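You operate a simulated robot arm through the tools that you are given. There is no shell and no other tool. Be economical: measure what you need, move in short steps, check, and stop when the job is done.

Carry out the task below with a simulated robot arm. There is one attempt and no reset: what you move stays moved.

TASK
Put two of the big steel bolts from the spruce bench top on the green pane.
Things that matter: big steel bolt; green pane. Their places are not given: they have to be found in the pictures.

It is judged by the outcome, as a careful person would: the job done as asked, and still so three seconds after it is handed in. It fails if anything else is knocked over, pushed out of place, dropped, spilled or broken.

THE ROBOT
A 6-joint arm with a two-finger parallel gripper, fixed in place. Base frame: the origin is at the foot of the arm, x ahead of it, y to its left, z up; the work surface is at about z = 0. Lengths are in m, angles in rad, forces in N, time in s.
With the tool pointing down near the work surface it reaches from about 0.18 to 0.46 m from the base axis. Its first joint turns from -1.222 to 1.222 rad. Payload 1.9 kg.
Tool frame: the origin (TCP) lies between the finger pads and is the grasp point; the fingertips stand 0.023 m ahead of it; z points along the fingers, y is the line along which they close. The gripper opens to 0.094 m. The fingers are 0.038 m wide and 0.01 m thick; the gripper's body (0.054 by 0.096 m) begins 0.039 m behind the TCP.
Orientation is that of the tool frame in the base frame, as [roll, pitch, yaw] about the fixed x, y, z axes, in that order (R = Rz(yaw) Ry(pitch) Rx(roll)). With the fingers straight down and closing along the base's y, the tool's x points along the base's -x, its y along +y and its z along -z.

THE INTERFACE
- The arm moves only by the tool nudge_tool. Its argument "series" is a list of rows, each a list of 5 numbers: the closure, from 0 (fully open) to 1 (shut), then the shift along the tool's x, y, z in mm, then the turn about the tool's z in rad. In form: [[claw, dx, dy, dz, spin], ...]. A call has 1 to 12 rows; each row shifts and turns the commanded pose from where the row before left it, along the tool's axes as they then stand. A row lasts 0.2 s, in which the tool goes at most 0.05 m and 0.15 rad; a call with a longer step from one row to the next is refused whole, and so is a gripper value outside its range. A pose out of reach is approached as far as the arm can. The call stops where the force on the tool passes 40 N (or 10 N more than at its start, if that is more) or the arm is blocked; 0.2 s more then pass. The fingers move at their own pace (about 0.108 m/s each) and stop on an object; they squeeze with about 38 N. The grip force told is the motor's: it shows also when the fingers shut on nothing. Time passes only in rows, and 0.2 s behind the last, so rows that do not move let the fingers close. It gives the time, the measured TCP pose, the force on the tool (base axes), the opening and the grip force at its end, in the units of the frame above (readings bear some noise).
- Cameras (640 x 400 px; columns grow to the right, rows downward): "scene" is fixed at [0.0656, 0.3392, 0.4202]; the picture's right is [-0.74, -0.67, 0.00], its down [-0.42, 0.45, -0.79] and it looks along [0.53, -0.58, -0.62] (base axes); focal length 214 px, centre (320, 200). "wrist" rides on the gripper at [-0.039, 0, -0.044] in the tool frame; the picture's right is [0.00, -1.00, 0.00], its down [0.97, 0.00, -0.24] and it looks along [0.24, 0.00, 0.97] (tool axes); focal length 218 px, centre (320, 200).
- get_image(camera): a new picture of that camera. No time passes.
- pixel_to_xyz(camera, pixels): for up to 12 pixels [column, row] of the newest picture of that camera ("zoom" is the newest enlarged one), the place [x, y, z] in the base frame of the surface seen there, good to about 0.002 m, but the place of the scene camera against the robot may be out by one fixed shift of up to 0.025 m in any direction. No time passes.
- zoom(camera, box): a new picture of the part [left, top, right, bottom] of that camera's present view, enlarged. No time passes.
- sign_off(): hands the job in; it is judged then, once.

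Work in short steps. Measure before you move; look again where a grasp or a placing could have gone wrong, and mend it. You have 60 turns and 20 pictures in all, the two below and enlarged ones among them. Open the gripper and draw the arm clear of the work before you hand the job in, unless the task says otherwise; then end with one line.

The tools are called after ">>>" by a JSON object that holds its "op" and its "data". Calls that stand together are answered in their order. nudge_tool: Moves the arm, as the interface text tells. Its arguments: {"type":"object","properties":{"series":{"type":"array"}},"required":["series"]} The other tools are called the same way: get_image (camera) takes a picture; pixel_to_xyz (camera, pixels) gives the place of the surface under pixels of a picture; zoom (camera, box) takes an enlarged picture of a part of a camera's view; sign_off () hands the job in.

At the start:

```text
time: 0.0
tcp_pos: [0.3288, -0.0551, 0.2971]
tool_rot: [3.141, -0.001, 3.139]
contact_force: [0.3, -0.3, -0.4]
finger_gap: 0.094
gripper_force: 0.0
```

scene: 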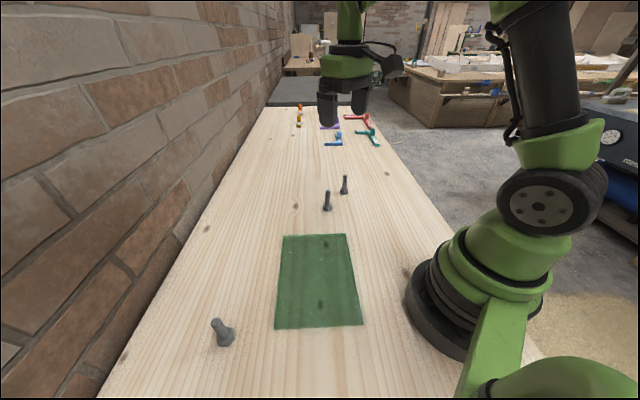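
wrist: 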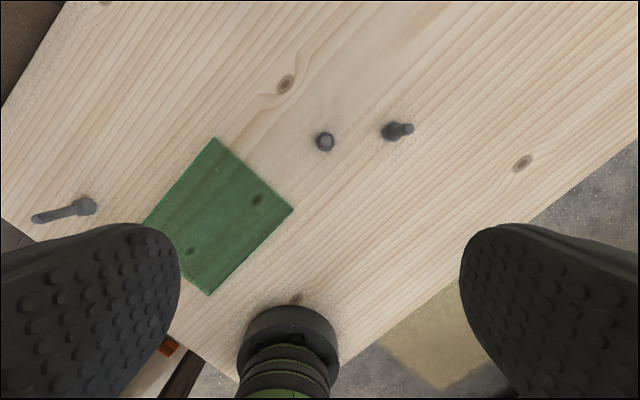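

The pictures show three bolts standing near the green pane: scene (222,332), (327,201) and (344,185). I'll zoom in to compare them and measure.

>>> {"op": "zoom", "data": {"camera": "scene", "box": [180, 90, 420, 360]}}

>>> {"op": "pixel_to_xyz", "data": {"camera": "wrist", "pixels": [[325, 141], [390, 132], [408, 128], [87, 206], [38, 218], [213, 139], [292, 210], [208, 294], [146, 222], [220, 215], [250, 150], [360, 200]]}}

>>> {"op": "pixel_to_xyz", "data": {"camera": "scene", "pixels": [[217, 322], [225, 338], [327, 194], [327, 207], [345, 179], [344, 190], [284, 235], [346, 235], [362, 324], [275, 328], [320, 280]]}}

```text
1.48 times, centred on (300, 225) of scene
```

zoom: 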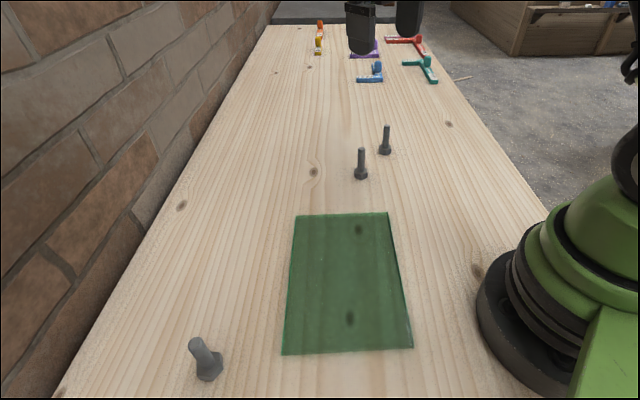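

```text
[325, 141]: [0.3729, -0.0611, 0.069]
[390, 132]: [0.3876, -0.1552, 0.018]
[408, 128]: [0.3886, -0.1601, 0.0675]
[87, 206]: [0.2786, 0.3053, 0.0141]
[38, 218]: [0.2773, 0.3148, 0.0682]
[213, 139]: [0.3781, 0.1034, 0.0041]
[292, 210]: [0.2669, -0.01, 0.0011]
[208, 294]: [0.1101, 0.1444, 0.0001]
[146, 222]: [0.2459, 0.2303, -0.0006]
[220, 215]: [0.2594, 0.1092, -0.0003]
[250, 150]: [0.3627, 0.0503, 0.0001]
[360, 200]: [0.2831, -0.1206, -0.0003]
```

```text
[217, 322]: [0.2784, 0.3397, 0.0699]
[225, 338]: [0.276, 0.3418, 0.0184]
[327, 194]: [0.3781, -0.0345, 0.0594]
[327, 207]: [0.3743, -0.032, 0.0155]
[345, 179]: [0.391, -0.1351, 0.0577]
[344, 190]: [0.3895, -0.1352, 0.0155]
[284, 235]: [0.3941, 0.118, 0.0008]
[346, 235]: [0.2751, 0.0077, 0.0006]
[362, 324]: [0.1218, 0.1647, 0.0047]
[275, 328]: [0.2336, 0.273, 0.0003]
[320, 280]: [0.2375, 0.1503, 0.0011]
```

All three bolts match: they stand head down and are about 0.07 m tall. The pane is centred near (0.25, 0.117). I'll hover above bolt A at about (0.374, -0.061), with a bit of lateral move, and look again.

>>> {"op": "nudge_tool", "data": {"series": [[0, -22, -3, 20, 0], [0, -23, -3, 35, 0], [0, 0, 0, 45, 0], [0, 0, 0, 45, 0], [0, 0, 0, 12, 0], [0, 0, 0, 0, 0]]}}

>>> {"op": "get_image", "data": {"camera": "wrist"}}

```text
time: 1.4
tcp_pos: [0.3748, -0.0615, 0.1392]
tool_rot: [-3.141, 0.001, 3.139]
contact_force: [0.4, -0.6, 0.1]
finger_gap: 0.0943
gripper_force: 0.1
```

```text
16 pictures are left
```

wrist: 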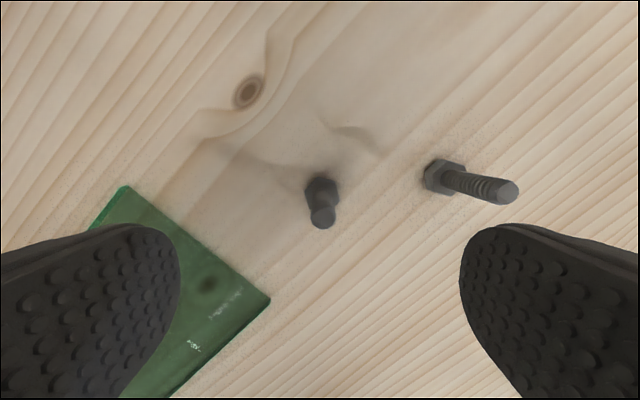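

>>> {"op": "pixel_to_xyz", "data": {"camera": "wrist", "pixels": [[323, 217], [312, 217], [335, 217], [322, 185], [508, 192], [440, 178], [270, 299], [125, 186], [230, 270]]}}

```text
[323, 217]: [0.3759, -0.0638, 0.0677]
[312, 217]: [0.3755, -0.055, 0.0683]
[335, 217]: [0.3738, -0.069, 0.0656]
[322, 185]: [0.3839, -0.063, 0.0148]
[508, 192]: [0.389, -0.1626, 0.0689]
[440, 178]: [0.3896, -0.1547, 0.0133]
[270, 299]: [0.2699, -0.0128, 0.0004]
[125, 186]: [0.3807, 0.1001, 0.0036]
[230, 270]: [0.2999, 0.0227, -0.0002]
```

Bolt A's shank is at about (0.376, -0.062), about 13 mm thick, with the head top near z = 0.015. I'll go down to z ≈ 0.048 and close.

>>> {"op": "nudge_tool", "data": {"series": [[0, -1, -1, 35, 0], [0, 0, 0, 35, 0], [0, 0, 0, 21, 0], [0, 0, 0, 0, 0], [1, 0, 0, 0, 0], [1, 0, 0, 0, 0], [1, 0, 0, 0, 0]]}}

```text
time: 3.0
tcp_pos: [0.3758, -0.0621, 0.0497]
tool_rot: [3.141, 0.0, 3.141]
contact_force: [0.4, 0.7, -0.5]
finger_gap: 0.0137
gripper_force: 37.9
```

Gripped, with a 13.7 mm gap. I'll lift and carry it to (0.221, 0.145) above the pane, keeping it high.

>>> {"op": "nudge_tool", "data": {"series": [[1, 0, 0, -20, 0], [1, 0, 0, -35, 0], [1, 0, 0, -25, 0], [1, 26, 34.5, 0, 0], [1, 26, 34.5, 0, 0], [1, 26, 34.5, 0, 0], [1, 26, 34.5, 0, 0], [1, 26, 34.5, 0, 0], [1, 25, 34.5, 0, 0], [1, 0, 0, 0, 0]]}}

>>> {"op": "get_image", "data": {"camera": "wrist"}}

>>> {"op": "get_image", "data": {"camera": "scene"}}

```text
time: 5.2
tcp_pos: [0.2206, 0.1441, 0.1279]
tool_rot: [-3.141, 0.001, 3.14]
contact_force: [-0.5, -0.2, -0.9]
finger_gap: 0.0137
gripper_force: 37.9
```

```text
15 pictures are left
```

wrist: 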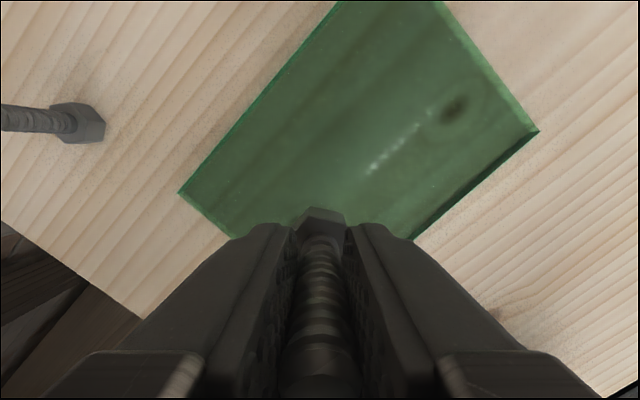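

```text
14 pictures are left
```

scene: 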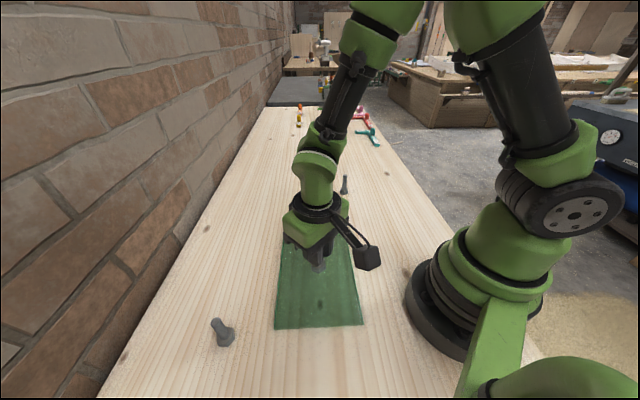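

The bolt hangs upright over the pane. I'll check the pane corners and height in this closer view.

>>> {"op": "pixel_to_xyz", "data": {"camera": "wrist", "pixels": [[182, 193], [535, 131], [336, 3], [413, 236], [300, 150], [400, 100], [250, 180], [320, 216], [230, 234]]}}

```text
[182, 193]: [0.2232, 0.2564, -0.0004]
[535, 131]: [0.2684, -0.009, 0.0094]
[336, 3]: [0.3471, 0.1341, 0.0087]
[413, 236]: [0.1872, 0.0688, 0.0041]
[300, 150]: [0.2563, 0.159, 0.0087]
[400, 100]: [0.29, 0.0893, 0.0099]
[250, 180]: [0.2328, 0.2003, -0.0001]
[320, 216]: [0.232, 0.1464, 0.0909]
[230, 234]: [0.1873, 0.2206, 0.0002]
```

The pane's top is at about z = 0.009, so the bolt should touch when the TCP is near 0.059. I'll lower to 0.063, then feel the rest.

>>> {"op": "nudge_tool", "data": {"series": [[1, 0, 0, 30, 0], [1, 0, 0, 25, 0], [1, 0, 0, 10, 0], [1, 0, 0, 0, 0]]}}

>>> {"op": "nudge_tool", "data": {"series": [[1, 0, 0, 1.5, 0], [1, 0, 0, 1, 0], [1, 0, 0, 0, 0]]}}

>>> {"op": "zoom", "data": {"camera": "scene", "box": [260, 220, 380, 340]}}

```text
time: 6.2
tcp_pos: [0.2213, 0.1433, 0.0623]
tool_rot: [-3.141, 0.001, 3.14]
contact_force: [-0.8, 0.2, -1.2]
finger_gap: 0.0138
gripper_force: 37.6
```

```text
time: 7.0
tcp_pos: [0.2226, 0.1444, 0.0609]
tool_rot: [3.141, 0.002, 3.14]
contact_force: [-0.4, -0.4, -0.4]
finger_gap: 0.0137
gripper_force: 37.6
```

```text
3.33 times, centred on (320, 280) of scene
```

zoom: 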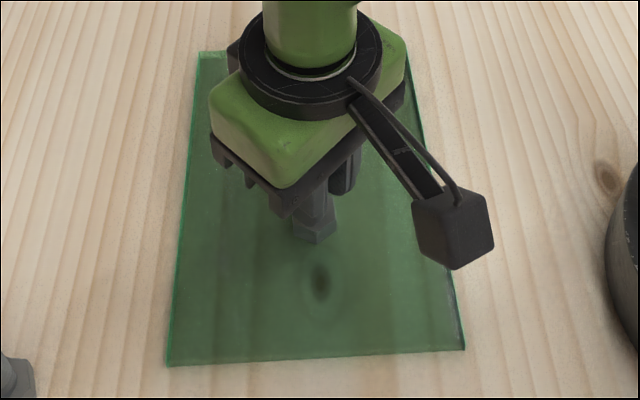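

No contact yet, so I'll lower in 1 mm steps.

>>> {"op": "nudge_tool", "data": {"series": [[1, 0, 0, 1, 0], [1, 0, 0, 1, 0], [1, 0, 0, 0, 0]]}}

```text
time: 7.8
tcp_pos: [0.2217, 0.1442, 0.0593]
tool_rot: [3.142, 0.0, 3.14]
contact_force: [-1.8, -0.4, 27.5]
finger_gap: 0.0137
gripper_force: 37.8
```

It made contact (27 N). I'll ease off slightly, open partway, and rise.

>>> {"op": "nudge_tool", "data": {"series": [[1, 0, 0, -0.8, 0], [0.7, 0, 0, 0, 0], [0.5, 0, 0, 0, 0], [0.5, 0, 0, 0, 0], [0.5, 0, 0, -25, 0], [0.5, 0, 0, -35, 0], [0.3, 0, 0, -20, 0], [0.3, 0, 0, 0, 0]]}}

>>> {"op": "get_image", "data": {"camera": "wrist"}}

```text
time: 9.6
tcp_pos: [0.2222, 0.1449, 0.1399]
tool_rot: [3.141, 0.001, 3.14]
contact_force: [-0.2, 0.0, -0.2]
finger_gap: 0.0662
gripper_force: 0.0
```

```text
12 pictures are left
```

wrist: 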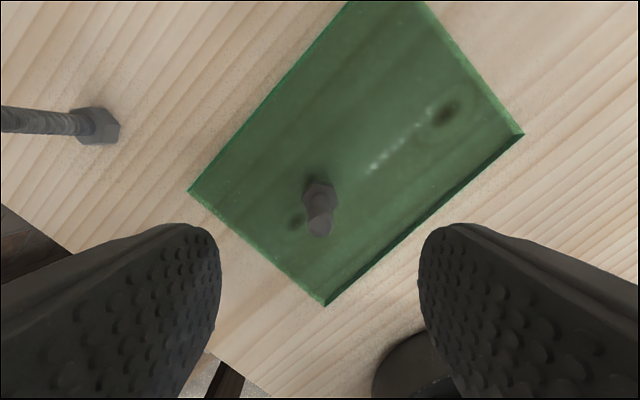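

Bolt A stands on the pane. Next I'll hover above bolt B at about (0.389, -0.160).

>>> {"op": "nudge_tool", "data": {"series": [[0.3, -20.9, -38.1, 0, 0], [0.3, -20.9, -38.1, 0, 0], [0.3, -20.9, -38.1, 0, 0], [0.3, -20.9, -38.1, 0, 0], [0.2, -20.9, -38.1, 0, 0], [0, -20.9, -38.1, 0, 0], [0, -20.9, -38.1, 0, 0], [0, -20.9, -38.1, 0, 0], [0, 0, 0, 0, 0]]}}

>>> {"op": "get_image", "data": {"camera": "wrist"}}

```text
time: 11.6
tcp_pos: [0.3884, -0.1612, 0.1399]
tool_rot: [-3.141, 0.0, 3.141]
contact_force: [0.9, -0.5, 0.5]
finger_gap: 0.0941
gripper_force: 0.2
```

```text
11 pictures are left
```

wrist: 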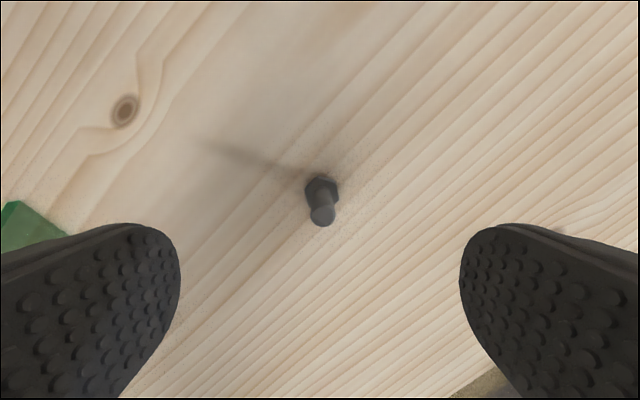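

Bolt B is centred at (322,215), the same as A was. I'll go down to z ≈ 0.0495, close and lift.

>>> {"op": "nudge_tool", "data": {"series": [[0, -1, -1, 35, 0], [0, 0, 0, 35, 0], [0, 0, 0, 20.5, 0], [0, 0, 0, 0, 0], [1, 0, 0, 0, 0], [1, 0, 0, 0, 0], [1, 0, 0, 0, 0]]}}

```text
time: 13.2
tcp_pos: [0.3901, -0.1622, 0.0501]
tool_rot: [-3.141, -0.001, 3.139]
contact_force: [-1.0, 0.2, -0.7]
finger_gap: 0.014
gripper_force: 37.8
```

Gripped, with a 14.0 mm gap. I'll lift and carry it to about (0.277, 0.090), then lower to just above the pane.

>>> {"op": "nudge_tool", "data": {"series": [[1, 0, 0, -20, 0], [1, 0, 0, -35, 0], [1, 0, 0, -30, 0], [1, 16.1, 36, 0, 0], [1, 16.1, 36, 0, 0], [1, 16.1, 36, 0, 0], [1, 16.1, 36, 0, 0], [1, 16.1, 36, 0, 0], [1, 16.1, 36, 0, 0], [1, 16.1, 36, 0, 0], [1, 0, 0, 0, 0]]}}

>>> {"op": "get_image", "data": {"camera": "scene"}}

```text
time: 15.6
tcp_pos: [0.2772, 0.0896, 0.1357]
tool_rot: [-3.141, 0.001, 3.139]
contact_force: [-0.6, -0.1, -1.0]
finger_gap: 0.0138
gripper_force: 37.9
```

```text
10 pictures are left
```

scene: 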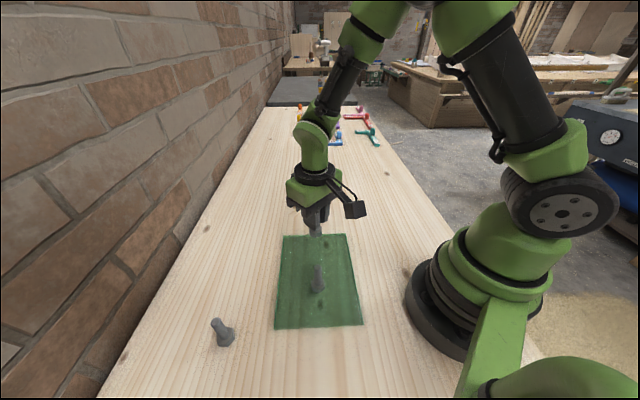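

Bolt A is still standing and the way down is clear. I'll lower to about 0.061.

>>> {"op": "nudge_tool", "data": {"series": [[1, 0, 0, 30, 0], [1, 0, 0, 30, 0], [1, 0, 0, 12, 0], [1, 0, 0, 2, 0], [1, 0, 0, 0, 0]]}}

>>> {"op": "nudge_tool", "data": {"series": [[1, 0, 0, 1, 0], [1, 0, 0, 0, 0]]}}

```text
time: 16.8
tcp_pos: [0.2768, 0.0895, 0.0602]
tool_rot: [3.141, 0.003, 3.139]
contact_force: [-3.1, 3.0, 12.4]
finger_gap: 0.0137
gripper_force: 38.0
```

```text
time: 17.4
tcp_pos: [0.2788, 0.0905, 0.0603]
tool_rot: [-3.142, 0.003, 3.139]
contact_force: [-2.2, -6.8, 28.0]
finger_gap: 0.0138
gripper_force: 38.2
```

It's seated at z ≈ 0.060. I'll ease off, release, rise, and back away from the pane.

>>> {"op": "nudge_tool", "data": {"series": [[1, 0, 0, -1, 0], [0.7, 0, 0, 0, 0], [0.5, 0, 0, 0, 0], [0.5, 0, 0, 0, 0], [0.5, 0, 0, -25, 0], [0.5, 0, 0, -35, 0], [0.3, 0, 0, -40, 0], [0, -20, -40, -10, 0], [0, -20, -40, 0, 0], [0, -10, -40, 0, 0], [0, 0, 0, 0, 0]]}}

>>> {"op": "get_image", "data": {"camera": "scene"}}

>>> {"op": "get_image", "data": {"camera": "wrist"}}

```text
time: 19.8
tcp_pos: [0.3267, -0.0304, 0.1698]
tool_rot: [3.141, 0.001, 3.14]
contact_force: [0.1, 0.0, -0.4]
finger_gap: 0.0942
gripper_force: 0.0
```

```text
9 pictures are left
```

scene: 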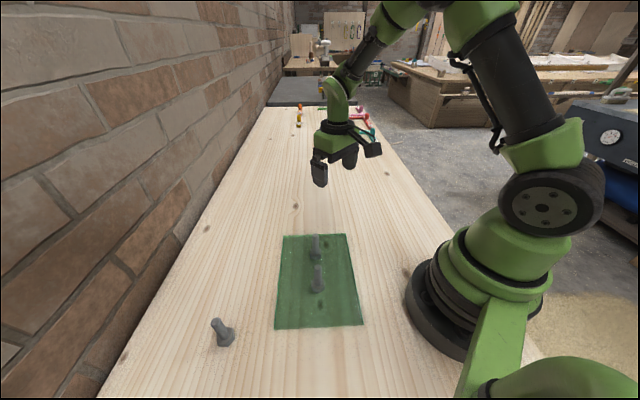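

```text
8 pictures are left
```

wrist: 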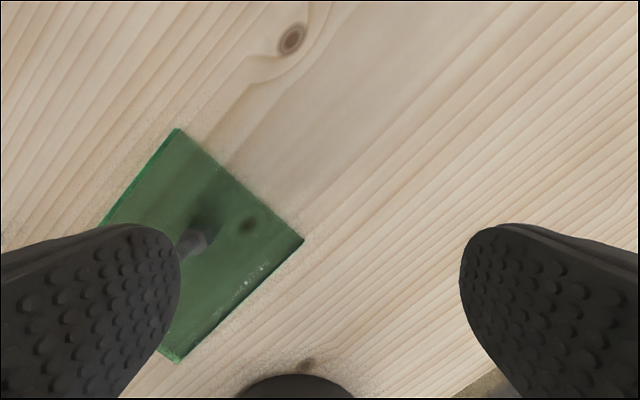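

Both bolts stand on the pane, the third bolt is untouched, and the arm is clear. I'll hand it in.

>>> {"op": "sign_off", "data": {}}

```text
The job is handed in.
```

Two big steel bolts are standing upright on the green pane, nothing else was disturbed, and the gripper is open and clear.
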